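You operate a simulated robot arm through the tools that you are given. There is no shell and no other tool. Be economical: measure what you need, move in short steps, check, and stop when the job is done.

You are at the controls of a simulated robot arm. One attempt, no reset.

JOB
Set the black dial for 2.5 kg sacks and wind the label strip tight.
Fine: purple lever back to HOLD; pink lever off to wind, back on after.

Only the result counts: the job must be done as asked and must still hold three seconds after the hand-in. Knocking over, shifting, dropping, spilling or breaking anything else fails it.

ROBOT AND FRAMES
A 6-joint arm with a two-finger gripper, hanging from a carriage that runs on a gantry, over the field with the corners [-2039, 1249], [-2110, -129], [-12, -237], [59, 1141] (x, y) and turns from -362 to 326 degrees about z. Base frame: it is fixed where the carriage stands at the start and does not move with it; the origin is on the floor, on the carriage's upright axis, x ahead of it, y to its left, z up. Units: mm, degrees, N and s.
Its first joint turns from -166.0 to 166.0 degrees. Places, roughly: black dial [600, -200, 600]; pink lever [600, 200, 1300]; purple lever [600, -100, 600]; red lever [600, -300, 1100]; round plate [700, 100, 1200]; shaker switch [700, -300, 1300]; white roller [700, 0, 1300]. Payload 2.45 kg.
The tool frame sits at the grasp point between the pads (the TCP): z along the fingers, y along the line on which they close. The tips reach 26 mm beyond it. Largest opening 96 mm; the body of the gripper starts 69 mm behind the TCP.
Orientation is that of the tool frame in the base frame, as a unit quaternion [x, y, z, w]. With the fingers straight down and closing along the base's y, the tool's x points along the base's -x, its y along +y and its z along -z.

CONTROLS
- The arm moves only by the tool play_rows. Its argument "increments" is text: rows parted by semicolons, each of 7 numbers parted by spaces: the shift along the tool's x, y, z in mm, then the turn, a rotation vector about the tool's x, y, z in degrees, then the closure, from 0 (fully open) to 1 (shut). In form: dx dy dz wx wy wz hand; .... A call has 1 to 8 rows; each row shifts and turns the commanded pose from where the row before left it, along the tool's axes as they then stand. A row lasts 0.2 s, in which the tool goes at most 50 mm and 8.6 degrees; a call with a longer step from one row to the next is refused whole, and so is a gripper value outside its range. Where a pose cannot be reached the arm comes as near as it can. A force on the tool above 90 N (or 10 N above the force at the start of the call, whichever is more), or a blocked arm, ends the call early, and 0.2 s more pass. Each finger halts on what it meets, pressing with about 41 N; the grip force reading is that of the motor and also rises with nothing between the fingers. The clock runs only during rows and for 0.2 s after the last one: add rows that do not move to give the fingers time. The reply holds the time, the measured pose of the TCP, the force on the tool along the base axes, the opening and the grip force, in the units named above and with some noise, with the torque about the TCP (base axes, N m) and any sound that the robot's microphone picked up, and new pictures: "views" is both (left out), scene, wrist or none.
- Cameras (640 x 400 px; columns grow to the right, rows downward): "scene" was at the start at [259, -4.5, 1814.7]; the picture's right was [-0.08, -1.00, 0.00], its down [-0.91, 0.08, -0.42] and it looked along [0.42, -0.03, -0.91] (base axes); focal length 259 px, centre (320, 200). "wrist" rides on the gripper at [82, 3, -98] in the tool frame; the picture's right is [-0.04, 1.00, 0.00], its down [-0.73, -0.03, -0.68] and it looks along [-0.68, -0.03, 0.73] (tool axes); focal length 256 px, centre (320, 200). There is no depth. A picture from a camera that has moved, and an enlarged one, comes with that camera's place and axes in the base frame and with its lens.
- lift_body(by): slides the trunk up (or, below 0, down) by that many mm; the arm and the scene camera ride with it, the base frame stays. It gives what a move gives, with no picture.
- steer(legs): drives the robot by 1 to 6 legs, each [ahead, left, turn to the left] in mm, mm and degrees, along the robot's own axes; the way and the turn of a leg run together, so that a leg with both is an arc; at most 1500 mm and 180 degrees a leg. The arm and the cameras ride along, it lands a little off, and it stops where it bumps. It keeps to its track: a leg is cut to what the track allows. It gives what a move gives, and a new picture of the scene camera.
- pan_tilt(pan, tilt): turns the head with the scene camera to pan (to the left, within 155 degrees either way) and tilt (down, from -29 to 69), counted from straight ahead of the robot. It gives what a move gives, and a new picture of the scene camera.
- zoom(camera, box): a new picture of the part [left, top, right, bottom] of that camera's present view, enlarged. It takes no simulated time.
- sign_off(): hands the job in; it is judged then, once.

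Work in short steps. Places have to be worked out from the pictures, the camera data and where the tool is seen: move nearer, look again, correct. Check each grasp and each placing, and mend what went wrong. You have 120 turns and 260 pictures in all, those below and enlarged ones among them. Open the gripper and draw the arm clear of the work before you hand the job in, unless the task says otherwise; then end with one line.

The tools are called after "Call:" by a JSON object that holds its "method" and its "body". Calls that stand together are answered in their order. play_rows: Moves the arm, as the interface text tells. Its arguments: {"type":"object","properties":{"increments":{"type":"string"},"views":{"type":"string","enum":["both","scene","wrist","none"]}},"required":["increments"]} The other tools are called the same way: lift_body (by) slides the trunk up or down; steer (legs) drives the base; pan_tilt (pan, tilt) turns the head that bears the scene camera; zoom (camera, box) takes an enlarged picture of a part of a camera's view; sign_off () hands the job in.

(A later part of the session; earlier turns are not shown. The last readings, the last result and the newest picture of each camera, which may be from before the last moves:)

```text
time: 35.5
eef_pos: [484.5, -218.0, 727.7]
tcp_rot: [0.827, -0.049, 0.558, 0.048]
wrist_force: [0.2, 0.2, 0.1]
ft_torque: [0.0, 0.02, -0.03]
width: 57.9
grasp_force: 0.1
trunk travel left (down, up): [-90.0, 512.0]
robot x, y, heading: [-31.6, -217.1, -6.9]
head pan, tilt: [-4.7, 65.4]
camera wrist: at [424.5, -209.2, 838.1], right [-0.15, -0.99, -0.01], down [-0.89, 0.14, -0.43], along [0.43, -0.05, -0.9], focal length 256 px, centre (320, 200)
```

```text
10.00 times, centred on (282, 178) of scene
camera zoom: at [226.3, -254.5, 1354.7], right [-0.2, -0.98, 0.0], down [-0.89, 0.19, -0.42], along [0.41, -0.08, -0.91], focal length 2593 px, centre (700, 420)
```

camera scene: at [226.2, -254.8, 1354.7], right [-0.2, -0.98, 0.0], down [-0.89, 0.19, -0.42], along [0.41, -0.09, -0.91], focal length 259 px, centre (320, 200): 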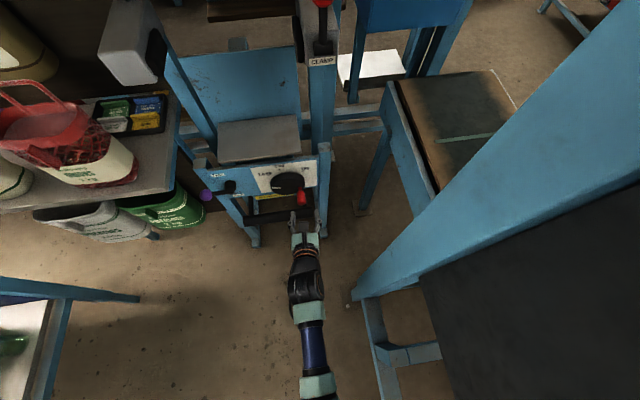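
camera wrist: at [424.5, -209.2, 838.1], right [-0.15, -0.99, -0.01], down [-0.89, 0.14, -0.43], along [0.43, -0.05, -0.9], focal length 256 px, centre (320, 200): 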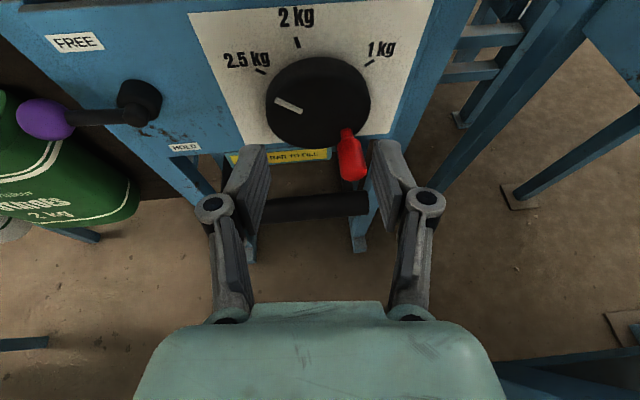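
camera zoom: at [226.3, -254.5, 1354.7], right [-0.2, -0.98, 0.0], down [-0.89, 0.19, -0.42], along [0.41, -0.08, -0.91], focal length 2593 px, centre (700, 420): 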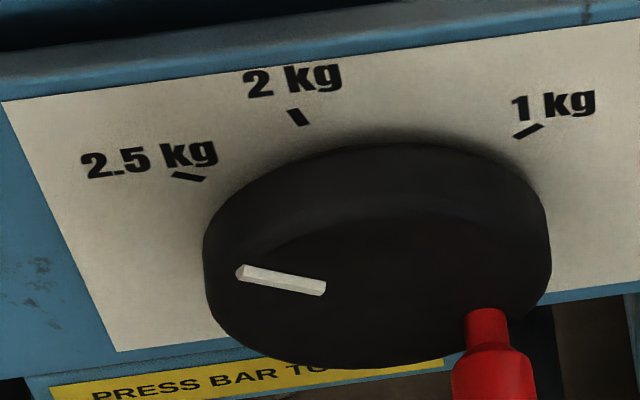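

In the near-frontal view the mark is parallel to the 2.5 tick (both slope ≈24°), so the dial is set. Now go back to the purple lever: undo the turn and drive left.

Call:
{"method": "steer", "body": {"legs": [[0, 0, 7], [0, 130, 0]]}}

Call:
{"method": "play_rows", "body": {"increments": "0 0 0 0 0 0 0.35", "views": "wrist"}}

```text
time: 37.3
eef_pos: [481.6, -22.1, 725.7]
tcp_rot: [0.828, 0.001, 0.56, 0.013]
wrist_force: [-0.4, 0.9, -0.2]
ft_torque: [0.0, 0.0, 0.0]
width: 57.7
grasp_force: 0.0
trunk travel left (down, up): [-90.0, 512.0]
robot x, y, heading: [-28.5, -89.0, 0.0]
head pan, tilt: [-4.7, 65.4]
camera scene: at [228.9, -90.1, 1354.7], right [-0.08, -1.0, 0.0], down [-0.91, 0.08, -0.42], along [0.42, -0.03, -0.91], focal length 259 px, centre (320, 200)
```

scene: 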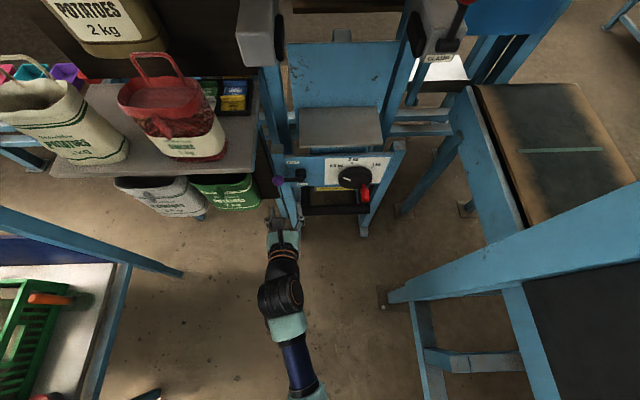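

```text
time: 37.7
eef_pos: [482.0, -22.2, 726.5]
tcp_rot: [0.828, 0.001, 0.561, 0.014]
wrist_force: [0.1, 0.0, 0.3]
ft_torque: [0.02, 0.0, -0.01]
width: 62.5
grasp_force: 0.1
trunk travel left (down, up): [-90.0, 512.0]
robot x, y, heading: [-29.5, -87.2, 0.2]
head pan, tilt: [-4.7, 65.4]
camera wrist: at [420.3, -21.7, 837.7], right [-0.03, -1.0, -0.01], down [-0.9, 0.03, -0.43], along [0.43, 0.0, -0.9], focal length 256 px, centre (320, 200)
```

wrist: 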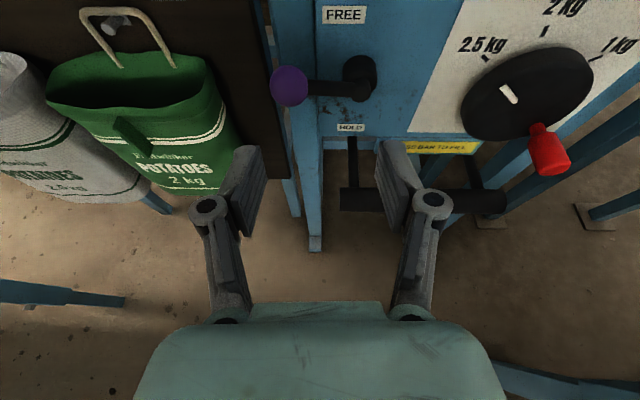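

Ball at ≈ (611,2,676). Approach it with the pads open around it.

Call:
{"method": "play_rows", "body": {"increments": "0 -13 33 0 0 0 0.35; 0 -13 33 0 0 0 0.35; 0 -1 33 0 0 0 0.35; 0 0 32 0 0 0 0.35", "views": "wrist"}}

```text
time: 38.7
eef_pos: [601.6, -0.8, 673.1]
tcp_rot: [0.83, 0.001, 0.558, 0.014]
wrist_force: [-12.5, -4.3, 2.1]
ft_torque: [-0.15, 0.12, -0.47]
width: 72.6
grasp_force: 5.4
trunk travel left (down, up): [-90.0, 512.0]
robot x, y, heading: [-30.1, -85.7, -0.2]
head pan, tilt: [-4.7, 65.4]
camera wrist: at [540.2, -0.4, 785.9], right [-0.03, -1.0, -0.01], down [-0.9, 0.03, -0.42], along [0.42, 0.0, -0.91], focal length 256 px, centre (320, 200)
```

wrist: 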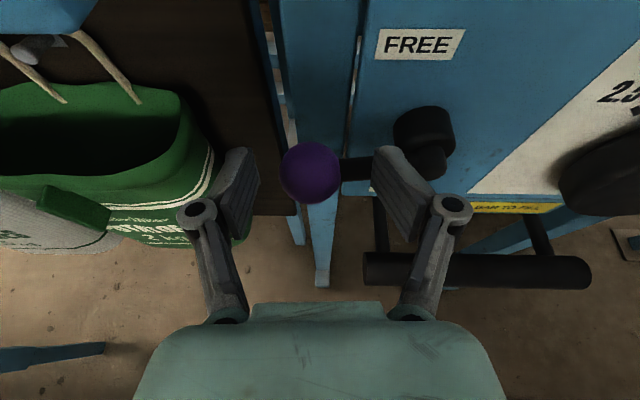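

The right finger meets the lever arm (it now lies along the closing line). Back off, close the fingers, rise above the ball, and push it down from above instead.

Call:
{"method": "play_rows", "body": {"increments": "0 0 -30 0 0 0 0.35; 0 0 -25 0 0 0 0.35; 33 0 -13 0 0 0 1; 17 0 -2 0 0 0 1; 0 0 0 0 0 0 1", "views": "wrist"}}

```text
time: 39.9
eef_pos: [557.9, 3.8, 747.6]
tcp_rot: [0.828, 0.002, 0.56, 0.014]
wrist_force: [1.3, -0.7, 0.0]
ft_torque: [-0.02, 0.02, 0.0]
width: 0.0
grasp_force: 28.4
trunk travel left (down, up): [-90.0, 512.0]
robot x, y, heading: [-32.5, -85.7, 0.0]
head pan, tilt: [-4.7, 65.4]
camera wrist: at [496.2, 4.4, 859.2], right [-0.03, -1.0, -0.01], down [-0.9, 0.03, -0.43], along [0.43, 0.0, -0.9], focal length 256 px, centre (320, 200)
```

wrist: 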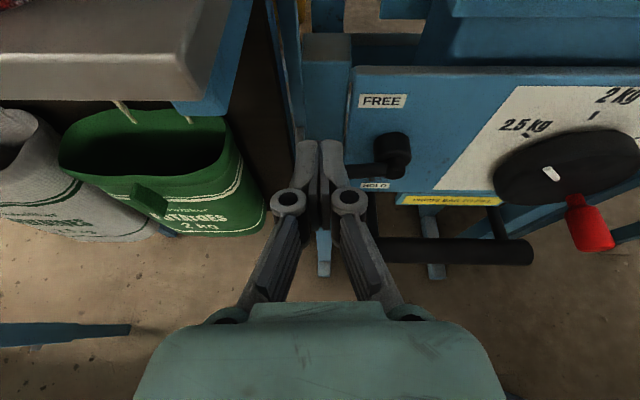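

Move in above the ball and press down gently.

Call:
{"method": "play_rows", "body": {"increments": "-6.5 1 27 0 0 0 1; -6.5 1 27 0 0 0 1; -14 -3 5.5 0 0 0 1; -21 -4 8.5 0 0 0 1; 0 0 0 0 0 0 1", "views": "wrist"}}

```text
time: 41.1
eef_pos: [602.4, 7.6, 677.0]
tcp_rot: [0.829, 0.002, 0.56, 0.013]
wrist_force: [0.1, 0.4, -0.2]
ft_torque: [0.01, -0.01, -0.02]
width: 0.0
grasp_force: 28.7
trunk travel left (down, up): [-90.0, 512.0]
robot x, y, heading: [-30.6, -84.7, -0.1]
head pan, tilt: [-4.7, 65.4]
camera wrist: at [540.7, 7.4, 789.1], right [-0.03, -1.0, -0.01], down [-0.9, 0.03, -0.43], along [0.43, 0.0, -0.9], focal length 256 px, centre (320, 200)
```

wrist: 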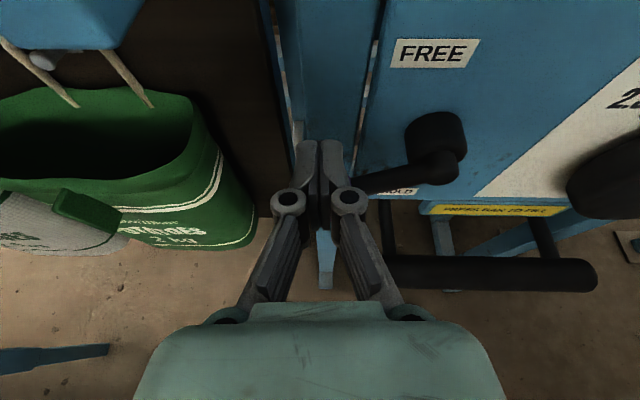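

The lever is being pushed down (it now slopes). Continue the arc down and to the right.

Call:
{"method": "play_rows", "body": {"increments": "-15.5 1 6 0 0 0 1; -15.5 1 6 0 0 0 1; -13 8 5 0 0 0 1; -13 8 5 0 0 0 1; 0 0 0 0 0 0 1", "views": "wrist"}}

```text
time: 42.3
eef_pos: [600.5, -12.2, 619.2]
tcp_rot: [0.828, 0.001, 0.56, 0.013]
wrist_force: [-0.6, 0.2, 0.5]
ft_torque: [0.01, 0.02, 0.04]
width: 0.0
grasp_force: 28.5
trunk travel left (down, up): [-90.0, 512.0]
robot x, y, heading: [-30.3, -85.6, -0.3]
head pan, tilt: [-4.7, 65.4]
camera wrist: at [539.4, -11.7, 730.1], right [-0.03, -1.0, -0.01], down [-0.9, 0.03, -0.43], along [0.43, 0.0, -0.9], focal length 256 px, centre (320, 200)
```

wrist: 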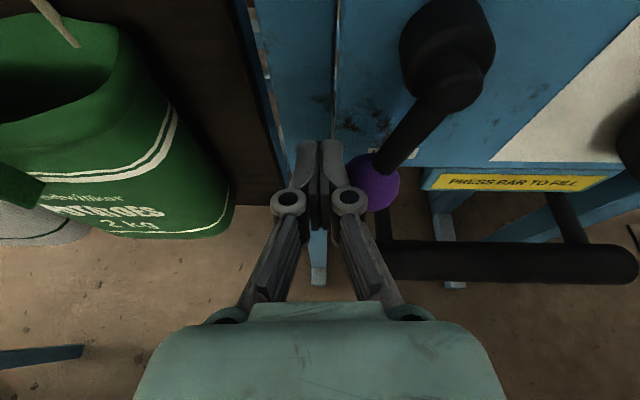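

Ball is on the right side now; push it right to the HOLD stop.

Call:
{"method": "play_rows", "body": {"increments": "-9 10 3 0 0 0 1; -7 10 3 0 0 0 1; 0 5 0 0 0 0 1; 0 4 0 0 0 0 1; 0 0 0 0 0 0 1", "views": "wrist"}}

```text
time: 43.5
eef_pos: [599.3, -34.2, 603.2]
tcp_rot: [0.828, 0.001, 0.56, 0.011]
wrist_force: [3.3, 18.5, -7.7]
ft_torque: [0.28, 0.11, 0.29]
width: 0.0
grasp_force: 28.6
trunk travel left (down, up): [-90.0, 512.0]
robot x, y, heading: [-29.9, -84.2, 0.1]
head pan, tilt: [-4.7, 65.4]
camera wrist: at [538.7, -34.6, 714.2], right [-0.03, -1.0, -0.02], down [-0.9, 0.03, -0.43], along [0.43, 0.01, -0.9], focal length 256 px, centre (320, 200)
```

wrist: 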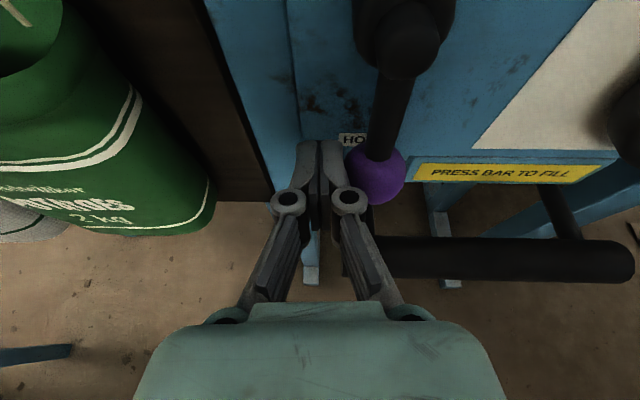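

18 N against the stop; give a few more mm to be sure, then withdraw and check.

Call:
{"method": "play_rows", "body": {"increments": "-2 5 0 0 0 0 1; 0 0 0 0 0 0 1; 0 -10 0 0 0 0 1; 0 -10 -40 0 0 0 1; 25 0 -45 0 0 0 0.5; 45 0 -20 0 0 0 0.5; 45 0 -20 0 0 0 0.5", "views": "wrist"}}

Call:
{"method": "zoom", "body": {"camera": "scene", "box": [260, 130, 420, 230]}}

```text
refused: row 5 steps farther than a row can; nothing moved
```

```text
4.00 times, centred on (340, 180) of scene
camera zoom: at [229.0, -87.1, 1354.6], right [-0.08, -1.0, 0.0], down [-0.91, 0.08, -0.42], along [0.42, -0.03, -0.91], focal length 1037 px, centre (240, 280)
```

zoom: 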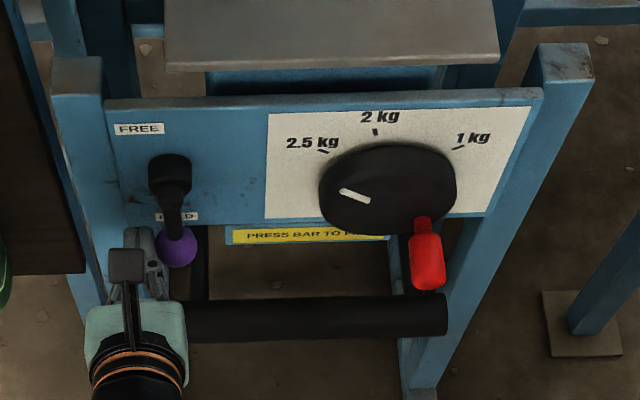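

One row was too long; same plan with smaller steps.

Call:
{"method": "play_rows", "body": {"increments": "-2 5 0 0 0 0 1; 0 0 0 0 0 0 1; 0 -10 0 0 0 0 1; 0 -10 -40 0 0 0 1; 10 0 -45 0 0 0 0.5; 40 0 -20 0 0 0 0.5; 45 0 -20 0 0 0 0.5; 45 0 -20 0 0 0 0.5", "views": "wrist"}}

Call:
{"method": "zoom", "body": {"camera": "wrist", "box": [300, 0, 620, 200]}}

```text
time: 45.3
eef_pos: [516.9, -22.1, 783.6]
tcp_rot: [0.828, 0.002, 0.56, 0.013]
wrist_force: [-0.3, 0.4, 0.8]
ft_torque: [0.01, 0.0, -0.03]
width: 47.9
grasp_force: 0.1
trunk travel left (down, up): [-90.0, 512.0]
robot x, y, heading: [-29.6, -85.6, 0.1]
head pan, tilt: [-4.7, 65.4]
camera wrist: at [455.9, -21.8, 895.4], right [-0.03, -1.0, -0.01], down [-0.9, 0.03, -0.43], along [0.43, 0.0, -0.9], focal length 256 px, centre (320, 200)
```

wrist: 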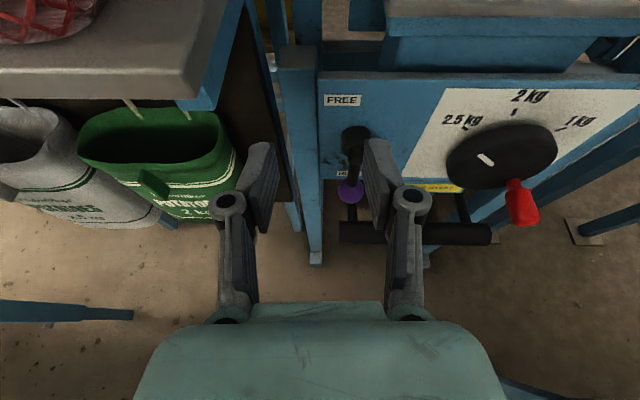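

```text
2.00 times, centred on (460, 100) of wrist
camera zoom: at [455.9, -21.8, 895.4], right [-0.03, -1.0, -0.01], down [-0.9, 0.03, -0.43], along [0.43, 0.0, -0.9], focal length 512 px, centre (40, 400)
```

zoom: 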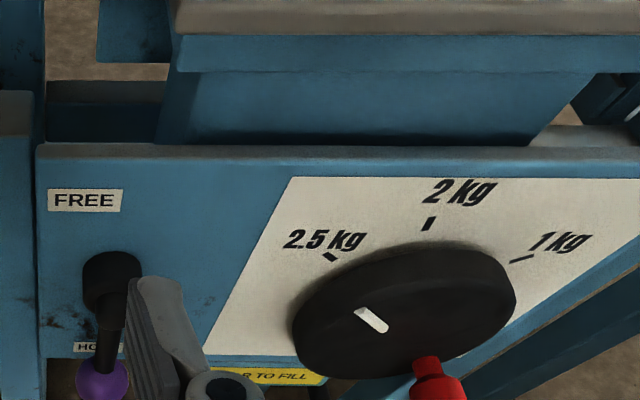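

Dial at 2.5 kg and lever at HOLD. Now back off, raise the trunk and look at the roll stand from above.

Call:
{"method": "steer", "body": {"legs": [[-300, 0, 0]]}}

Call:
{"method": "lift_body", "body": {"by": 500}}

Call:
{"method": "pan_tilt", "body": {"pan": 5, "tilt": 45}}

```text
time: 47.4
eef_pos: [213.5, -21.3, 783.2]
tcp_rot: [0.828, 0.002, 0.56, 0.013]
wrist_force: [-1.2, 0.0, -0.6]
ft_torque: [0.04, -0.04, 0.01]
width: 47.9
grasp_force: 0.1
trunk travel left (down, up): [-90.0, 512.0]
robot x, y, heading: [-332.7, -84.7, 0.1]
head pan, tilt: [-4.7, 65.4]
camera scene: at [-74.3, -90.0, 1354.6], right [-0.08, -1.0, 0.0], down [-0.91, 0.07, -0.42], along [0.42, -0.03, -0.91], focal length 259 px, centre (320, 200)
```

scene: 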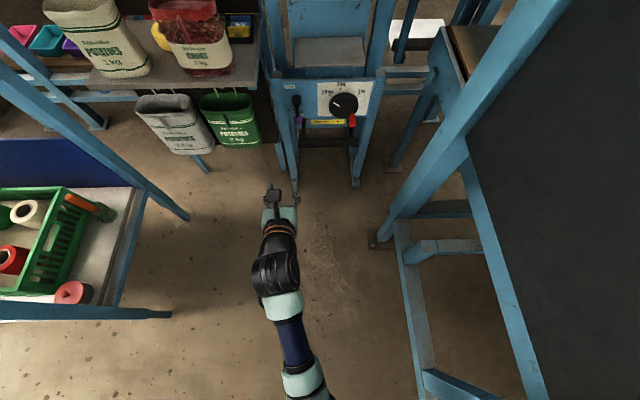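

```text
refused: 500 is not a number from -400 to 400
```

```text
time: 48.2
eef_pos: [214.3, -22.7, 784.1]
tcp_rot: [0.828, 0.002, 0.56, 0.013]
wrist_force: [-0.2, 0.1, -0.3]
ft_torque: [0.04, -0.01, -0.01]
width: 47.9
grasp_force: 0.0
trunk travel left (down, up): [-90.0, 512.0]
robot x, y, heading: [-331.2, -85.0, 0.1]
head pan, tilt: [5.0, 45.0]
camera scene: at [-53.1, -78.0, 1380.1], right [0.09, -1.0, 0.0], down [-0.7, -0.06, -0.71], along [0.7, 0.06, -0.71], focal length 259 px, centre (320, 200)
```

scene: 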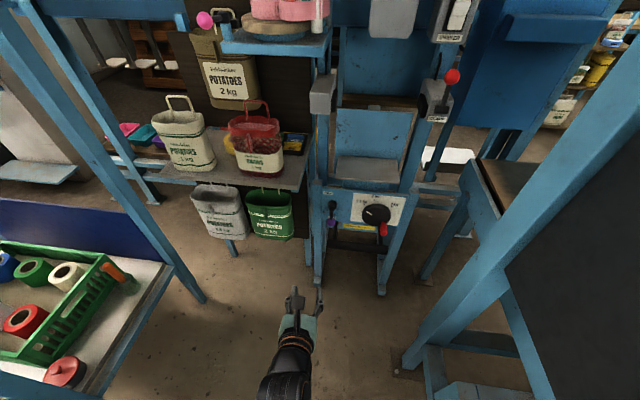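

Lift in two steps and drive left to face the roll plate (around y≈100), keeping back.

Call:
{"method": "lift_body", "body": {"by": 400}}

Call:
{"method": "lift_body", "body": {"by": 110}}

Call:
{"method": "steer", "body": {"legs": [[100, 180, 0]]}}

Call:
{"method": "play_rows", "body": {"increments": "0 0 0 0 -8.5 0 0.5; 0 0 0 0 -8.5 0 0.5; 0 0 0 0 -8.5 0 0.5; 0 0 0 0 -8.5 0 0.5; 0 0 0 0 -8.5 0 0.5; 0 0 0 0 -8.5 0 0.5; 0 0 0 0 -8.5 0 0.5; 0 0 0 0 -8 0 0.5", "views": "none"}}

```text
time: 52.1
eef_pos: [214.8, -21.4, 1182.4]
tcp_rot: [0.828, 0.002, 0.561, 0.012]
wrist_force: [0.4, 0.3, 0.0]
ft_torque: [0.02, -0.01, 0.01]
width: 47.7
grasp_force: 0.0
trunk travel left (down, up): [-490.0, 112.0]
robot x, y, heading: [-332.8, -85.5, 0.2]
head pan, tilt: [5.0, 45.0]
```

```text
time: 53.5
eef_pos: [214.3, -21.8, 1293.4]
tcp_rot: [0.829, 0.002, 0.56, 0.013]
wrist_force: [0.1, 0.3, 0.3]
ft_torque: [-0.01, 0.05, 0.0]
width: 47.9
grasp_force: 0.1
trunk travel left (down, up): [-600.0, 2.0]
robot x, y, heading: [-332.0, -85.3, -0.0]
head pan, tilt: [5.0, 45.0]
```

```text
time: 55.1
eef_pos: [313.9, 154.7, 1292.3]
tcp_rot: [0.829, 0.003, 0.56, 0.012]
wrist_force: [-0.2, 0.3, -0.4]
ft_torque: [0.0, -0.04, 0.03]
width: 48.2
grasp_force: 0.1
trunk travel left (down, up): [-600.0, 2.0]
robot x, y, heading: [-232.2, 92.0, 0.3]
head pan, tilt: [5.0, 45.0]
camera scene: at [45.9, 97.4, 1890.1], right [0.09, -1.0, 0.0], down [-0.7, -0.06, -0.71], along [0.7, 0.06, -0.71], focal length 259 px, centre (320, 200)
```

scene: 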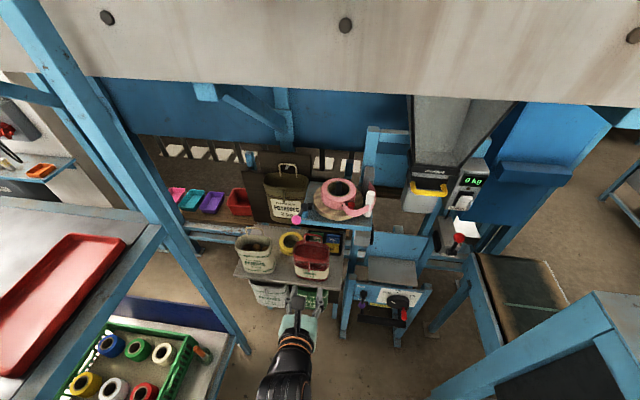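

```text
time: 56.9
eef_pos: [359.1, 239.0, 1100.3]
tcp_rot: [0.989, -0.022, 0.124, 0.072]
wrist_force: [1.4, -0.5, 0.3]
ft_torque: [-0.05, -0.02, -0.02]
width: 47.7
grasp_force: 0.1
out of reach, approached as far as the arm can: row 1, 2, 3, 4, 5, 6, 7, 8
trunk travel left (down, up): [-600.0, 2.0]
robot x, y, heading: [-233.7, 89.5, 0.1]
head pan, tilt: [5.0, 45.0]
```

Fully downward isn't reachable at this height; a forward pitch is. Pitch back forward and raise toward the earlier height.

Call:
{"method": "play_rows", "body": {"increments": "0 0 0 0 8.5 0 0.5; 0 0 0 0 8.5 0 0.5; 0 0 0 0 8.5 0 0.5; 0 0 0 0 8.5 0 0.5; 0 0 0 0 8.5 0 0.5", "views": "both"}}

```text
time: 58.1
eef_pos: [394.7, 252.0, 1073.7]
tcp_rot: [0.877, 0.007, 0.475, 0.073]
wrist_force: [0.6, 0.2, 0.3]
ft_torque: [-0.01, 0.08, -0.02]
width: 48.2
grasp_force: 0.1
out of reach, approached as far as the arm can: row 1, 2, 3, 4
trunk travel left (down, up): [-600.0, 2.0]
robot x, y, heading: [-229.7, 86.7, 0.3]
head pan, tilt: [5.0, 45.0]
camera scene: at [45.9, 97.4, 1890.2], right [0.09, -1.0, 0.0], down [-0.7, -0.06, -0.71], along [0.7, 0.06, -0.71], focal length 259 px, centre (320, 200)
camera wrist: at [356.4, 267.9, 1194.3], right [-0.08, -0.99, 0.1], down [-0.97, 0.05, -0.25], along [0.24, -0.12, -0.96], focal length 256 px, centre (320, 200)
```

scene: 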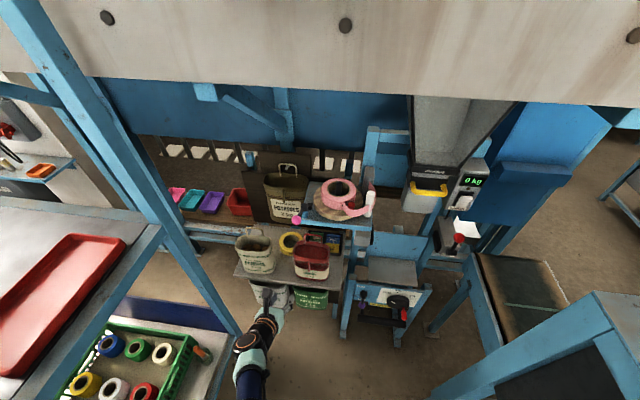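
wrist: 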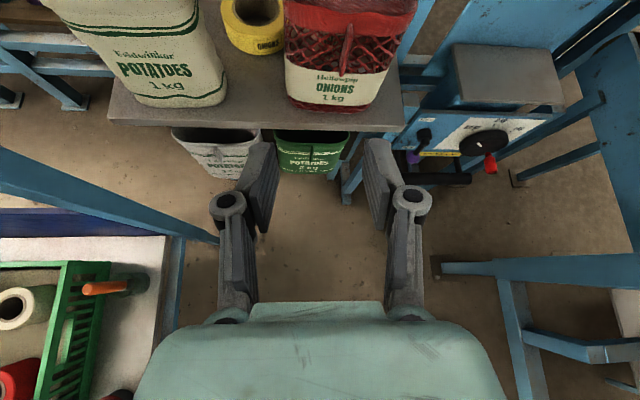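

Enlarge the roll stand from this second viewpoint for triangulation.

Call:
{"method": "zoom", "body": {"camera": "scene", "box": [270, 160, 398, 240]}}

```text
5.00 times, centred on (334, 200) of scene
camera zoom: at [45.9, 97.4, 1890.2], right [0.09, -1.0, 0.0], down [-0.7, -0.06, -0.71], along [0.7, 0.06, -0.71], focal length 1296 px, centre (250, 200)
```

zoom: 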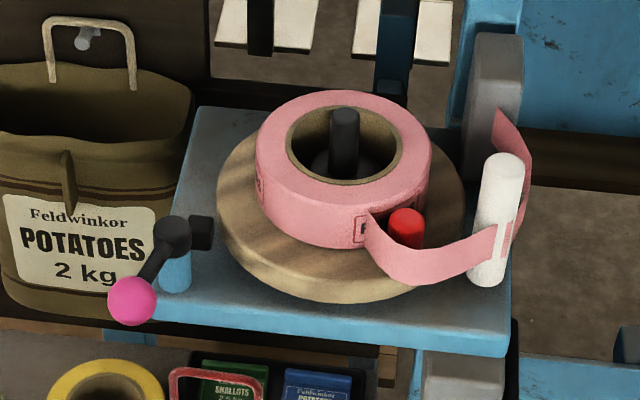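

Triangulated: pink ball ≈ (571,217,1268), its pivot ≈ (629,200,1268), pad at the plate rim ≈ (640,180); plate centre ≈ (683,88), radius ≈ 87. Raise the arm in front of it.

Call:
{"method": "play_rows", "body": {"increments": "39.6 6.4 -25.6 0 0 0 0.4; 39.6 6.4 -25.6 0 0 0 0.4; 39.6 6.4 -25.6 0 0 0 0.4; 39.6 6.4 -25.6 0 0 0 0.4; 39.6 6.4 -25.6 0 0 0 0.4", "views": "both"}}

```text
time: 59.3
eef_pos: [494.1, 295.2, 1235.9]
tcp_rot: [0.877, 0.007, 0.474, 0.074]
wrist_force: [0.1, -0.4, -1.2]
ft_torque: [-0.02, -0.02, 0.04]
width: 57.5
grasp_force: 0.0
out of reach, approached as far as the arm can: row 1, 2, 3, 4, 5
trunk travel left (down, up): [-600.0, 2.0]
robot x, y, heading: [-233.9, 89.3, 0.1]
head pan, tilt: [5.0, 45.0]
camera scene: at [45.8, 97.4, 1890.0], right [0.09, -1.0, 0.0], down [-0.7, -0.06, -0.71], along [0.7, 0.06, -0.71], focal length 259 px, centre (320, 200)
camera wrist: at [456.4, 310.9, 1356.2], right [-0.08, -0.99, 0.1], down [-0.97, 0.05, -0.25], along [0.24, -0.12, -0.96], focal length 256 px, centre (320, 200)
```

scene: 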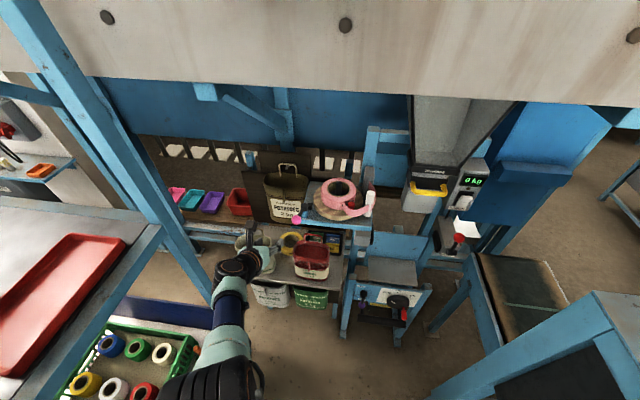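
wrist: 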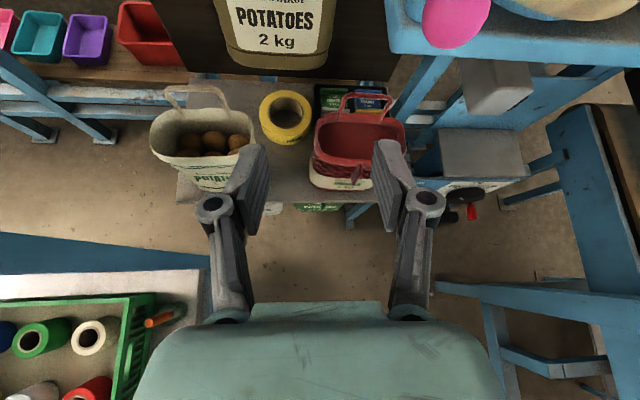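

Reach at height needs a flatter pitch. Flatten it by 12° and lift further.

Call:
{"method": "play_rows", "body": {"increments": "0 0 0 0 8 0 0.4; 0 0 0 0 5 0 0.4; 30 20 -30 0 0 0 0.4; 30 20 -30 0 0 0 0.4; 30 20 -30 0 0 0 0.4", "views": "wrist"}}

```text
time: 60.5
eef_pos: [533.2, 296.1, 1308.8]
tcp_rot: [0.819, 0.015, 0.57, 0.073]
wrist_force: [-0.4, -0.7, -0.6]
ft_torque: [0.0, -0.01, 0.02]
width: 57.6
grasp_force: 0.2
out of reach, approached as far as the arm can: row 3, 4, 5
trunk travel left (down, up): [-600.0, 2.0]
robot x, y, heading: [-233.8, 91.3, 0.3]
head pan, tilt: [5.0, 45.0]
camera wrist: at [468.9, 311.0, 1417.8], right [-0.07, -0.99, 0.1], down [-0.89, 0.02, -0.46], along [0.45, -0.12, -0.88], focal length 256 px, centre (320, 200)
```

wrist: 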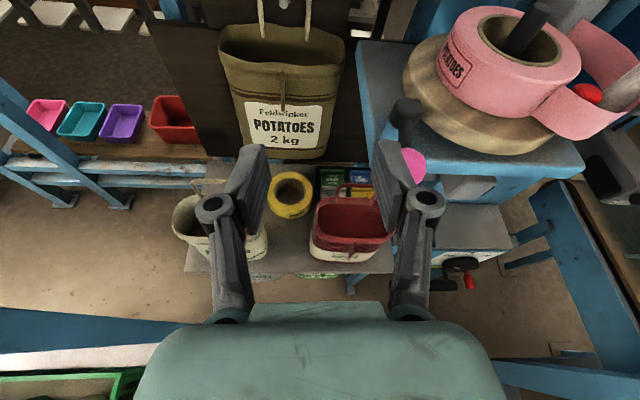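

Ball re-confirmed at (572,218,1269). Drive back 40 mm, then right 71 mm, to line up in front of it.

Call:
{"method": "steer", "body": {"legs": [[-40, 0, 0], [0, -71, 0]]}}

Call:
{"method": "play_rows", "body": {"increments": "-14 0 8 0 0 0 0.35", "views": "wrist"}}

```text
time: 62.0
eef_pos: [492.8, 226.3, 1310.3]
tcp_rot: [0.817, 0.014, 0.572, 0.073]
wrist_force: [-0.8, -0.1, 0.0]
ft_torque: [0.02, -0.01, -0.02]
width: 57.7
grasp_force: 0.0
trunk travel left (down, up): [-600.0, 2.0]
robot x, y, heading: [-275.0, 21.8, 0.1]
head pan, tilt: [5.0, 45.0]
camera scene: at [6.1, 28.0, 1890.1], right [0.09, -1.0, 0.0], down [-0.7, -0.06, -0.71], along [0.7, 0.06, -0.71], focal length 259 px, centre (320, 200)
```

scene: 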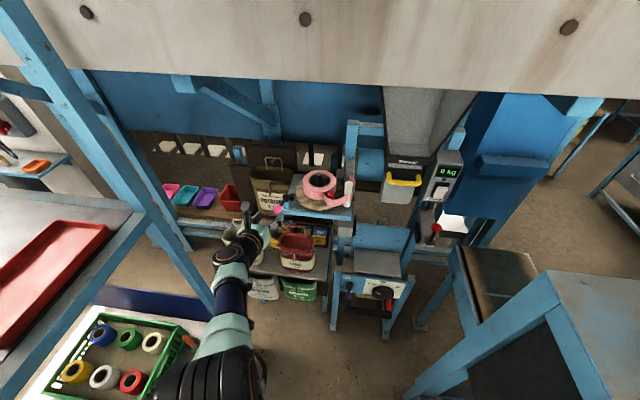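

```text
time: 62.4
eef_pos: [489.2, 226.8, 1294.2]
tcp_rot: [0.818, 0.017, 0.571, 0.071]
wrist_force: [0.4, 0.3, 0.4]
ft_torque: [-0.04, -0.02, 0.02]
width: 62.2
grasp_force: 0.0
out of reach, approached as far as the arm can: row 1
trunk travel left (down, up): [-600.0, 2.0]
robot x, y, heading: [-274.8, 17.3, 0.4]
head pan, tilt: [5.0, 45.0]
camera wrist: at [425.6, 242.2, 1403.7], right [-0.07, -0.99, 0.1], down [-0.89, 0.02, -0.46], along [0.45, -0.12, -0.88], focal length 256 px, centre (320, 200)
```

wrist: 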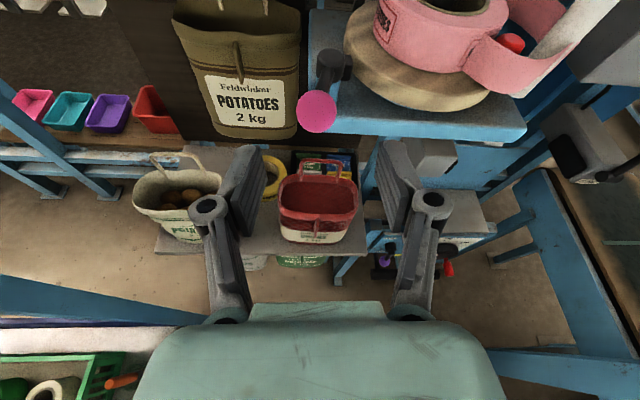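

The arm is nearly outstretched. Retract it (back and right) and make it up with the carriage.

Call:
{"method": "play_rows", "body": {"increments": "-14 32 -25 0 0 0 0.35; -14 32 -25 0 0 0 0.35; -14 32 -25 0 0 0 0.35; -8 20 -16 0 0 0 0.35", "views": "none"}}

```text
time: 63.4
eef_pos: [380.4, 114.7, 1294.3]
tcp_rot: [0.818, 0.014, 0.57, 0.073]
wrist_force: [-0.2, 0.0, -0.3]
ft_torque: [0.01, 0.02, 0.01]
width: 62.5
grasp_force: 0.0
trunk travel left (down, up): [-600.0, 2.0]
robot x, y, heading: [-272.6, 18.0, 0.1]
head pan, tilt: [5.0, 45.0]
```

Reachable. Drive ahead and left to bring the gripper before the ball.

Call:
{"method": "steer", "body": {"legs": [[112, 111, 0]]}}

Call:
{"method": "play_rows", "body": {"increments": "0 0 3 0 0 0 0.35", "views": "wrist"}}

```text
time: 64.8
eef_pos: [491.8, 227.7, 1295.5]
tcp_rot: [0.817, 0.015, 0.571, 0.072]
wrist_force: [0.3, 0.3, -0.5]
ft_torque: [-0.02, 0.02, -0.02]
width: 62.5
grasp_force: 0.0
trunk travel left (down, up): [-600.0, 2.0]
robot x, y, heading: [-162.4, 129.8, 0.2]
head pan, tilt: [5.0, 45.0]
camera scene: at [117.4, 139.6, 1890.1], right [0.09, -1.0, 0.0], down [-0.7, -0.06, -0.71], along [0.7, 0.06, -0.71], focal length 259 px, centre (320, 200)
```

scene: 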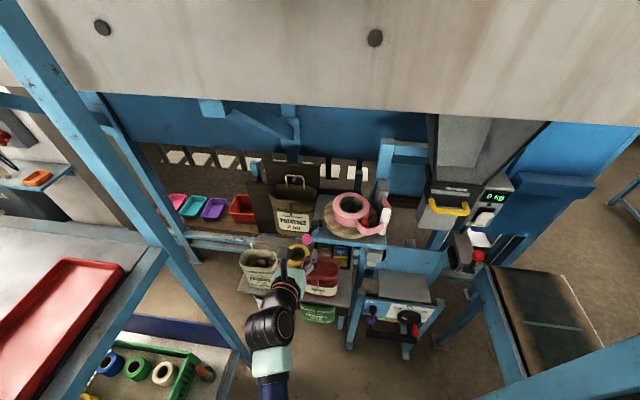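

```text
time: 65.2
eef_pos: [495.4, 226.9, 1294.5]
tcp_rot: [0.818, 0.016, 0.571, 0.072]
wrist_force: [-0.6, -0.6, -0.7]
ft_torque: [0.01, 0.0, 0.04]
width: 62.3
grasp_force: 0.0
trunk travel left (down, up): [-600.0, 2.0]
robot x, y, heading: [-160.0, 131.8, 0.5]
head pan, tilt: [5.0, 45.0]
camera wrist: at [431.0, 242.4, 1403.3], right [-0.07, -0.99, 0.1], down [-0.89, 0.02, -0.46], along [0.45, -0.12, -0.88], focal length 256 px, centre (320, 200)
```

wrist: 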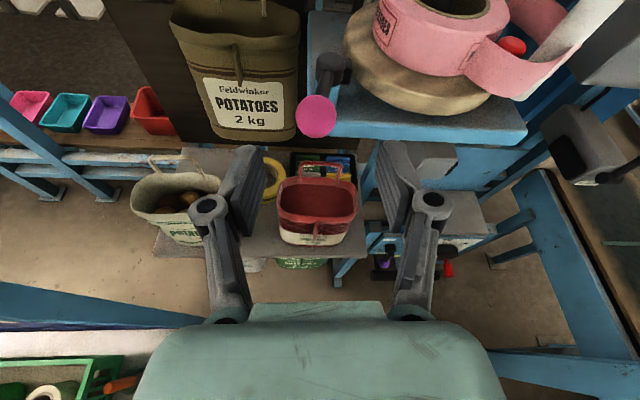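

Approach the pink ball: 78 mm along the fingers.

Call:
{"method": "play_rows", "body": {"increments": "0 -1 39 0 0 0 0.35; 0 0 38 0 0 0 0.35; 0 0 0 0 0 0 0.35", "views": "wrist"}}

```text
time: 66.0
eef_pos: [566.6, 219.3, 1268.7]
tcp_rot: [0.818, 0.015, 0.571, 0.073]
wrist_force: [0.2, 0.0, -0.3]
ft_torque: [0.02, 0.02, -0.01]
width: 62.2
grasp_force: 0.1
trunk travel left (down, up): [-600.0, 2.0]
robot x, y, heading: [-163.0, 127.6, 0.5]
head pan, tilt: [5.0, 45.0]
camera wrist: at [503.4, 235.7, 1376.4], right [-0.07, -0.99, 0.1], down [-0.89, 0.02, -0.46], along [0.45, -0.12, -0.88], focal length 256 px, centre (320, 200)
```

wrist: 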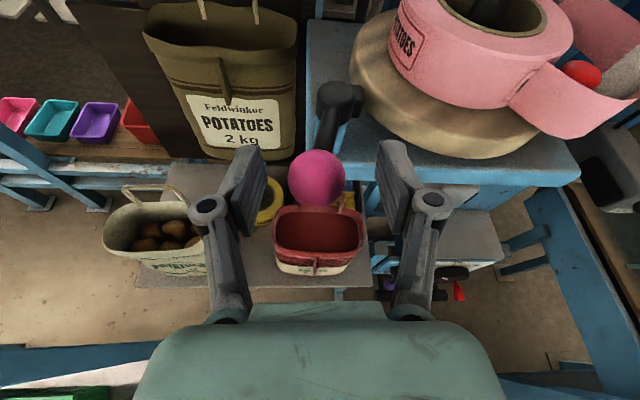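

Ball is between the pads. Grip it and try the tangent to the left first.

Call:
{"method": "play_rows", "body": {"increments": "0 0 2 0 0 0 1; 0 0 0 0 0 0 1; 0 0 0 0 0 0 1; 1 -5 1 0 0 0 1; 1 -5 1 0 0 0 1; 0 0 0 0 0 0 1", "views": "wrist"}}

```text
time: 67.4
eef_pos: [571.2, 222.6, 1265.8]
tcp_rot: [0.818, 0.013, 0.57, 0.077]
wrist_force: [-34.5, -32.0, 24.0]
ft_torque: [-0.58, 0.14, -0.47]
width: 30.4
grasp_force: 44.9
trunk travel left (down, up): [-600.0, 2.0]
robot x, y, heading: [-162.6, 132.4, 0.2]
head pan, tilt: [5.0, 45.0]
camera wrist: at [507.2, 238.9, 1375.2], right [-0.08, -0.99, 0.1], down [-0.89, 0.02, -0.46], along [0.45, -0.13, -0.88], focal length 256 px, centre (320, 200)
```

wrist: 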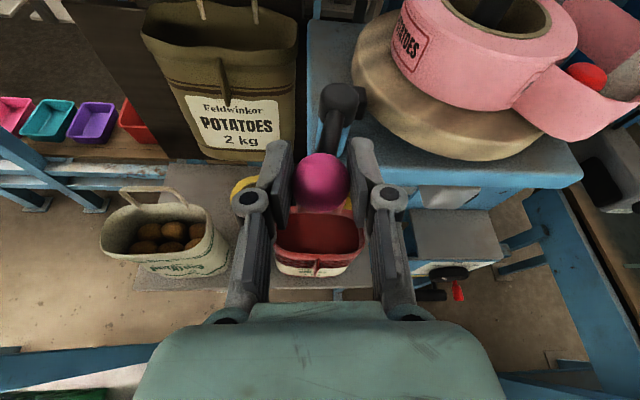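

Blocked to the left (32 N). Relax and swing to the right instead.

Call:
{"method": "play_rows", "body": {"increments": "-2 10 -2 0 0 0 1; -2 10.5 -1.7 0 0 0 1; -1.5 10.4 0 0 0 0 1; 0 0 0 0 0 0 1", "views": "wrist"}}

```text
time: 68.4
eef_pos: [564.8, 200.9, 1267.8]
tcp_rot: [0.818, 0.016, 0.571, 0.071]
wrist_force: [1.3, 10.1, -2.2]
ft_torque: [-0.14, -0.54, 0.74]
width: 30.3
grasp_force: 45.0
trunk travel left (down, up): [-600.0, 2.0]
robot x, y, heading: [-162.4, 130.4, 0.1]
head pan, tilt: [5.0, 45.0]
camera wrist: at [500.4, 216.7, 1375.7], right [-0.07, -0.99, 0.1], down [-0.89, 0.02, -0.46], along [0.45, -0.12, -0.88], focal length 256 px, centre (320, 200)
```

wrist: 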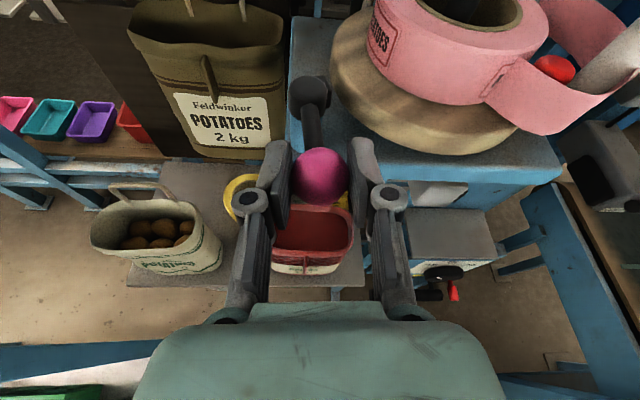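

It swings right freely. Continue the arc until it meets its stop.

Call:
{"method": "play_rows", "body": {"increments": "-0.8 10.3 2 0 0 0 1; 0.2 9.7 4.4 0 0 0 1; 0.5 9.1 5.1 0 0 0 1; 0 0 0 0 0 0 1", "views": "wrist"}}

```text
time: 69.4
eef_pos: [571.8, 171.2, 1267.8]
tcp_rot: [0.818, 0.015, 0.57, 0.072]
wrist_force: [-19.5, 16.1, 8.7]
ft_torque: [-0.32, 0.75, 1.76]
width: 30.8
grasp_force: 44.6
trunk travel left (down, up): [-600.0, 2.0]
robot x, y, heading: [-165.2, 130.3, 0.2]
head pan, tilt: [5.0, 45.0]
camera wrist: at [507.9, 187.5, 1375.6], right [-0.07, -0.99, 0.1], down [-0.89, 0.02, -0.46], along [0.45, -0.12, -0.88], focal length 256 px, centre (320, 200)
```

wrist: 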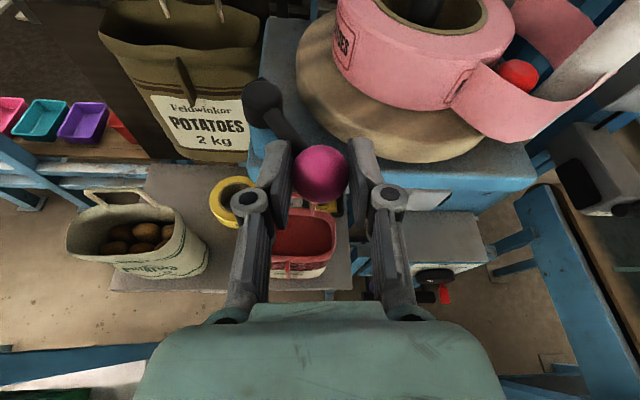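

Still moving. A little further to find the stop.

Call:
{"method": "play_rows", "body": {"increments": "1 8.6 4 0 0 0 1; 1 8 5 0 0 0 1; 0 0 0 0 0 0 1", "views": "wrist"}}

```text
time: 70.0
eef_pos: [574.0, 168.5, 1266.9]
tcp_rot: [0.817, 0.021, 0.573, 0.065]
wrist_force: [-53.6, 11.2, 17.8]
ft_torque: [0.46, -0.27, 1.35]
width: 31.5
grasp_force: 44.9
trunk travel left (down, up): [-600.0, 2.0]
robot x, y, heading: [-164.9, 131.7, 0.4]
head pan, tilt: [5.0, 45.0]
stopped in row 2: the force on the tool passed its limit at 101 N (the readings are from after the stop); the commanded pose is now the measured one
camera wrist: at [509.1, 181.8, 1375.3], right [-0.06, -0.99, 0.09], down [-0.89, 0.01, -0.46], along [0.46, -0.11, -0.88], focal length 256 px, centre (320, 200)
```

wrist: 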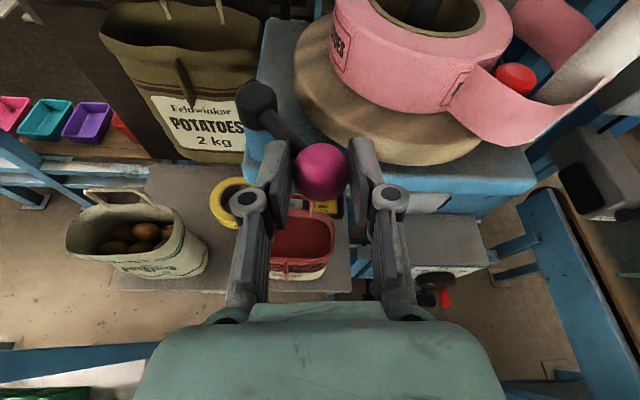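

Stop reached; the brake pad is swung off the plate. Release, back off and study the peg.

Call:
{"method": "play_rows", "body": {"increments": "0 0 0 0 0 0 0.3; 0 0 0 0 0 0 0.3; 0 0 -40 0 0 0 0.3; 0 0 -45 0 0 0 0.3; 0 30 -20 0 0 0 0.3; 0 40 0 0 0 0 0.3; 0 30 0 0 0 0 0.3", "views": "wrist"}}

Call:
{"method": "zoom", "body": {"camera": "scene", "box": [280, 170, 408, 250]}}

```text
time: 71.6
eef_pos: [481.6, 128.4, 1301.2]
tcp_rot: [0.813, 0.01, 0.576, 0.081]
wrist_force: [0.3, -0.1, 0.7]
ft_torque: [0.01, 0.05, -0.02]
width: 67.2
grasp_force: 0.1
out of reach, approached as far as the arm can: row 6, 7
trunk travel left (down, up): [-600.0, 2.0]
robot x, y, heading: [-159.5, 130.9, 0.6]
head pan, tilt: [5.0, 45.0]
camera wrist: at [416.5, 146.4, 1408.9], right [-0.09, -0.99, 0.11], down [-0.88, 0.03, -0.47], along [0.46, -0.13, -0.88], focal length 256 px, centre (320, 200)
```

wrist: 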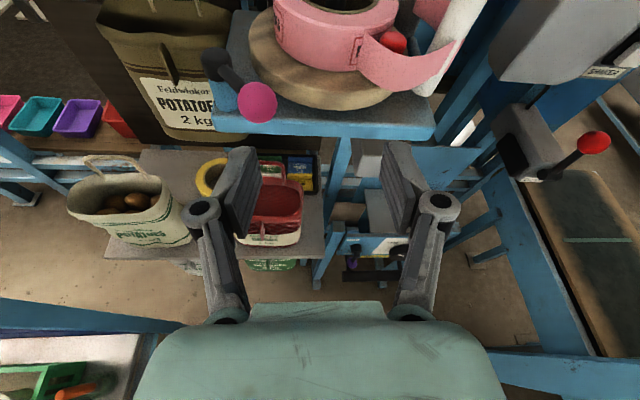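

```text
5.00 times, centred on (344, 210) of scene
camera zoom: at [116.4, 140.7, 1890.1], right [0.09, -1.0, 0.0], down [-0.7, -0.07, -0.71], along [0.7, 0.07, -0.71], focal length 1296 px, centre (200, 150)
```

zoom: 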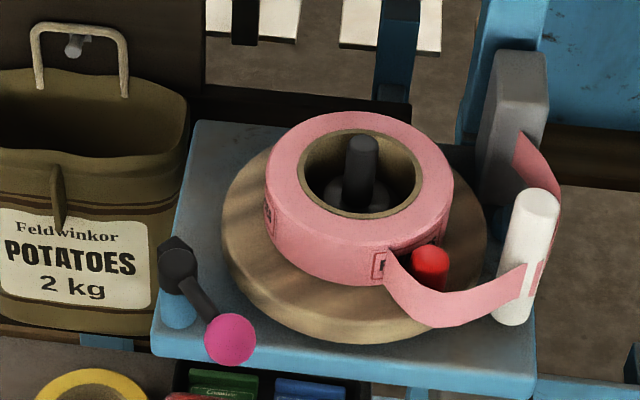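

Pad is clear of the plate. Peg top ≈ (640,49,1286), ~23 mm thick, standing ~20 mm above the strip's edge; plate centre ≈ (709,92). Winding means clockwise from above (peg toward the left). Line up before the peg.

Call:
{"method": "steer", "body": {"legs": [[0, -85, 0], [60, 0, 0]]}}

Call:
{"method": "play_rows", "body": {"increments": "0 0 1 0 0 0 0.5", "views": "wrist"}}

```text
time: 73.2
eef_pos: [543.7, 45.1, 1301.7]
tcp_rot: [0.813, 0.01, 0.576, 0.081]
wrist_force: [0.0, -0.1, -0.5]
ft_torque: [0.01, 0.0, 0.02]
width: 67.3
grasp_force: 0.0
trunk travel left (down, up): [-600.0, 2.0]
robot x, y, heading: [-102.4, 45.5, 0.3]
head pan, tilt: [5.0, 45.0]
camera scene: at [177.2, 56.1, 1890.1], right [0.1, -1.0, 0.0], down [-0.7, -0.07, -0.71], along [0.7, 0.07, -0.71], focal length 259 px, centre (320, 200)
```

scene: 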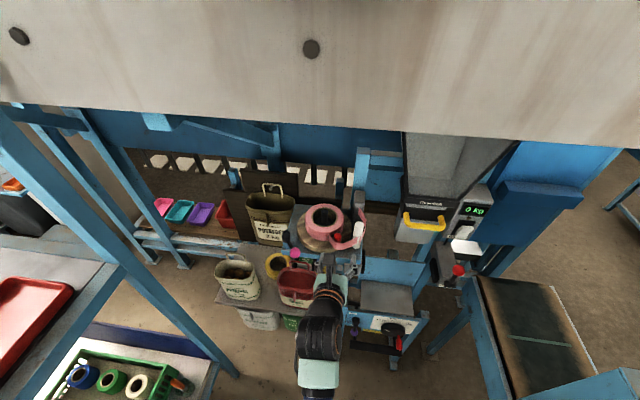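

```text
time: 73.6
eef_pos: [543.7, 45.7, 1301.1]
tcp_rot: [0.813, 0.011, 0.576, 0.08]
wrist_force: [0.0, 0.6, 0.3]
ft_torque: [-0.02, -0.02, 0.0]
width: 47.9
grasp_force: 0.0
trunk travel left (down, up): [-600.0, 2.0]
robot x, y, heading: [-100.2, 46.1, 0.3]
head pan, tilt: [5.0, 45.0]
camera wrist: at [478.4, 62.7, 1408.7], right [-0.09, -0.99, 0.11], down [-0.88, 0.03, -0.47], along [0.46, -0.13, -0.88], focal length 256 px, centre (320, 200)
```

wrist: 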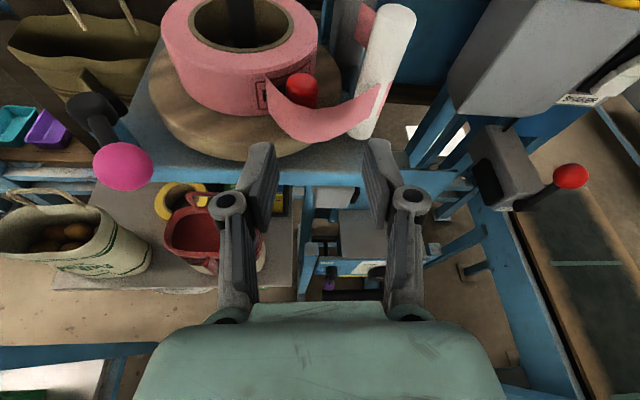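

Peg confirmed at (640,50,1285). Move in to straddle its top, staying short of the roll and above the strip.

Call:
{"method": "play_rows", "body": {"increments": "8 -5 38 0 0 0 0.54; 8 -5 26 0 0 0 0.54; 0 0 0 0 0 0 0.54", "views": "wrist"}}

```text
time: 74.4
eef_pos: [610.2, 50.1, 1295.8]
tcp_rot: [0.813, 0.011, 0.576, 0.08]
wrist_force: [-0.2, -0.3, 0.1]
ft_torque: [-0.01, 0.01, 0.0]
width: 44.0
grasp_force: 0.1
trunk travel left (down, up): [-600.0, 2.0]
robot x, y, heading: [-105.1, 46.6, 0.7]
head pan, tilt: [5.0, 45.0]
camera wrist: at [544.8, 67.7, 1403.4], right [-0.09, -0.99, 0.11], down [-0.88, 0.03, -0.47], along [0.46, -0.13, -0.88], focal length 256 px, centre (320, 200)
```

wrist: 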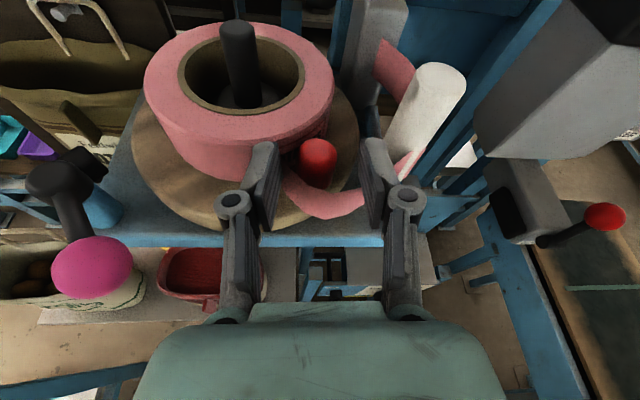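

Nicely centred. Advance a bit more and close on the peg.

Call:
{"method": "play_rows", "body": {"increments": "-4 -3.5 14 0 0 0 0.54; 0 0 0 0 0 0 1; 0 0 0 0 0 0 1; 0 0 0 0 0 0 1", "views": "wrist"}}

```text
time: 75.4
eef_pos: [622.3, 46.9, 1285.9]
tcp_rot: [0.813, 0.011, 0.576, 0.081]
wrist_force: [-21.1, -22.3, 14.9]
ft_torque: [0.92, 0.07, -0.71]
width: 25.6
grasp_force: 44.4
trunk travel left (down, up): [-600.0, 2.0]
robot x, y, heading: [-100.0, 47.0, 0.4]
head pan, tilt: [5.0, 45.0]
camera wrist: at [555.9, 65.8, 1394.5], right [-0.09, -0.99, 0.11], down [-0.88, 0.03, -0.47], along [0.46, -0.14, -0.88], focal length 256 px, centre (320, 200)
```

wrist: 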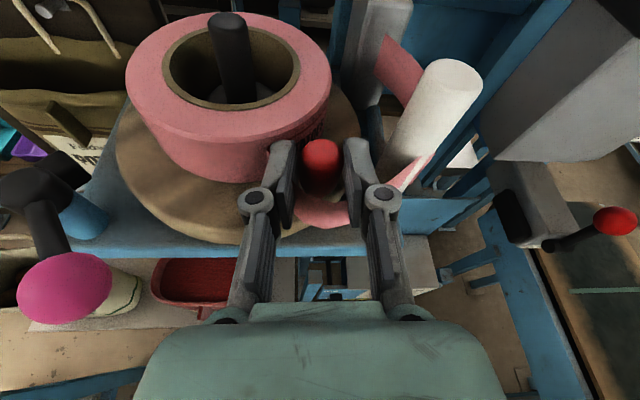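

The peg is gripped. Turn clockwise by about 10° and check the strip.

Call:
{"method": "play_rows", "body": {"increments": "-0.5 -6 -4.2 0 0 0 1; -0.3 -6.4 -3.7 0 0 0 1; 0 0 0 0 0 0 1", "views": "wrist"}}

Call:
{"method": "zoom", "body": {"camera": "scene", "box": [280, 190, 408, 270]}}

```text
time: 76.2
eef_pos: [614.8, 63.2, 1287.0]
tcp_rot: [0.813, 0.013, 0.577, 0.079]
wrist_force: [-29.8, -14.2, 24.6]
ft_torque: [0.49, -0.54, -0.36]
width: 25.6
grasp_force: 45.1
trunk travel left (down, up): [-600.0, 2.0]
robot x, y, heading: [-103.3, 48.5, 0.4]
head pan, tilt: [5.0, 45.0]
camera wrist: at [548.6, 81.0, 1394.3], right [-0.09, -0.99, 0.11], down [-0.88, 0.03, -0.47], along [0.46, -0.13, -0.88], focal length 256 px, centre (320, 200)
```

wrist: 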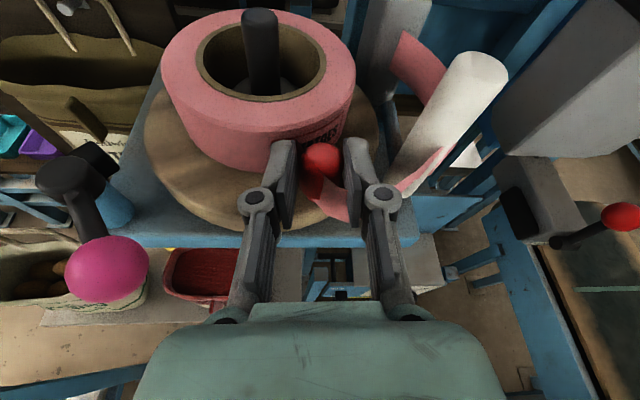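

```text
5.00 times, centred on (344, 230) of scene
camera zoom: at [176.7, 55.8, 1890.0], right [0.1, -1.0, 0.0], down [-0.7, -0.07, -0.71], along [0.7, 0.07, -0.71], focal length 1296 px, centre (200, 50)
```

zoom: 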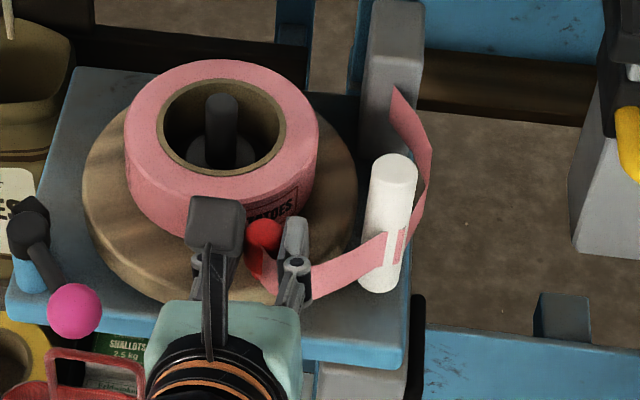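

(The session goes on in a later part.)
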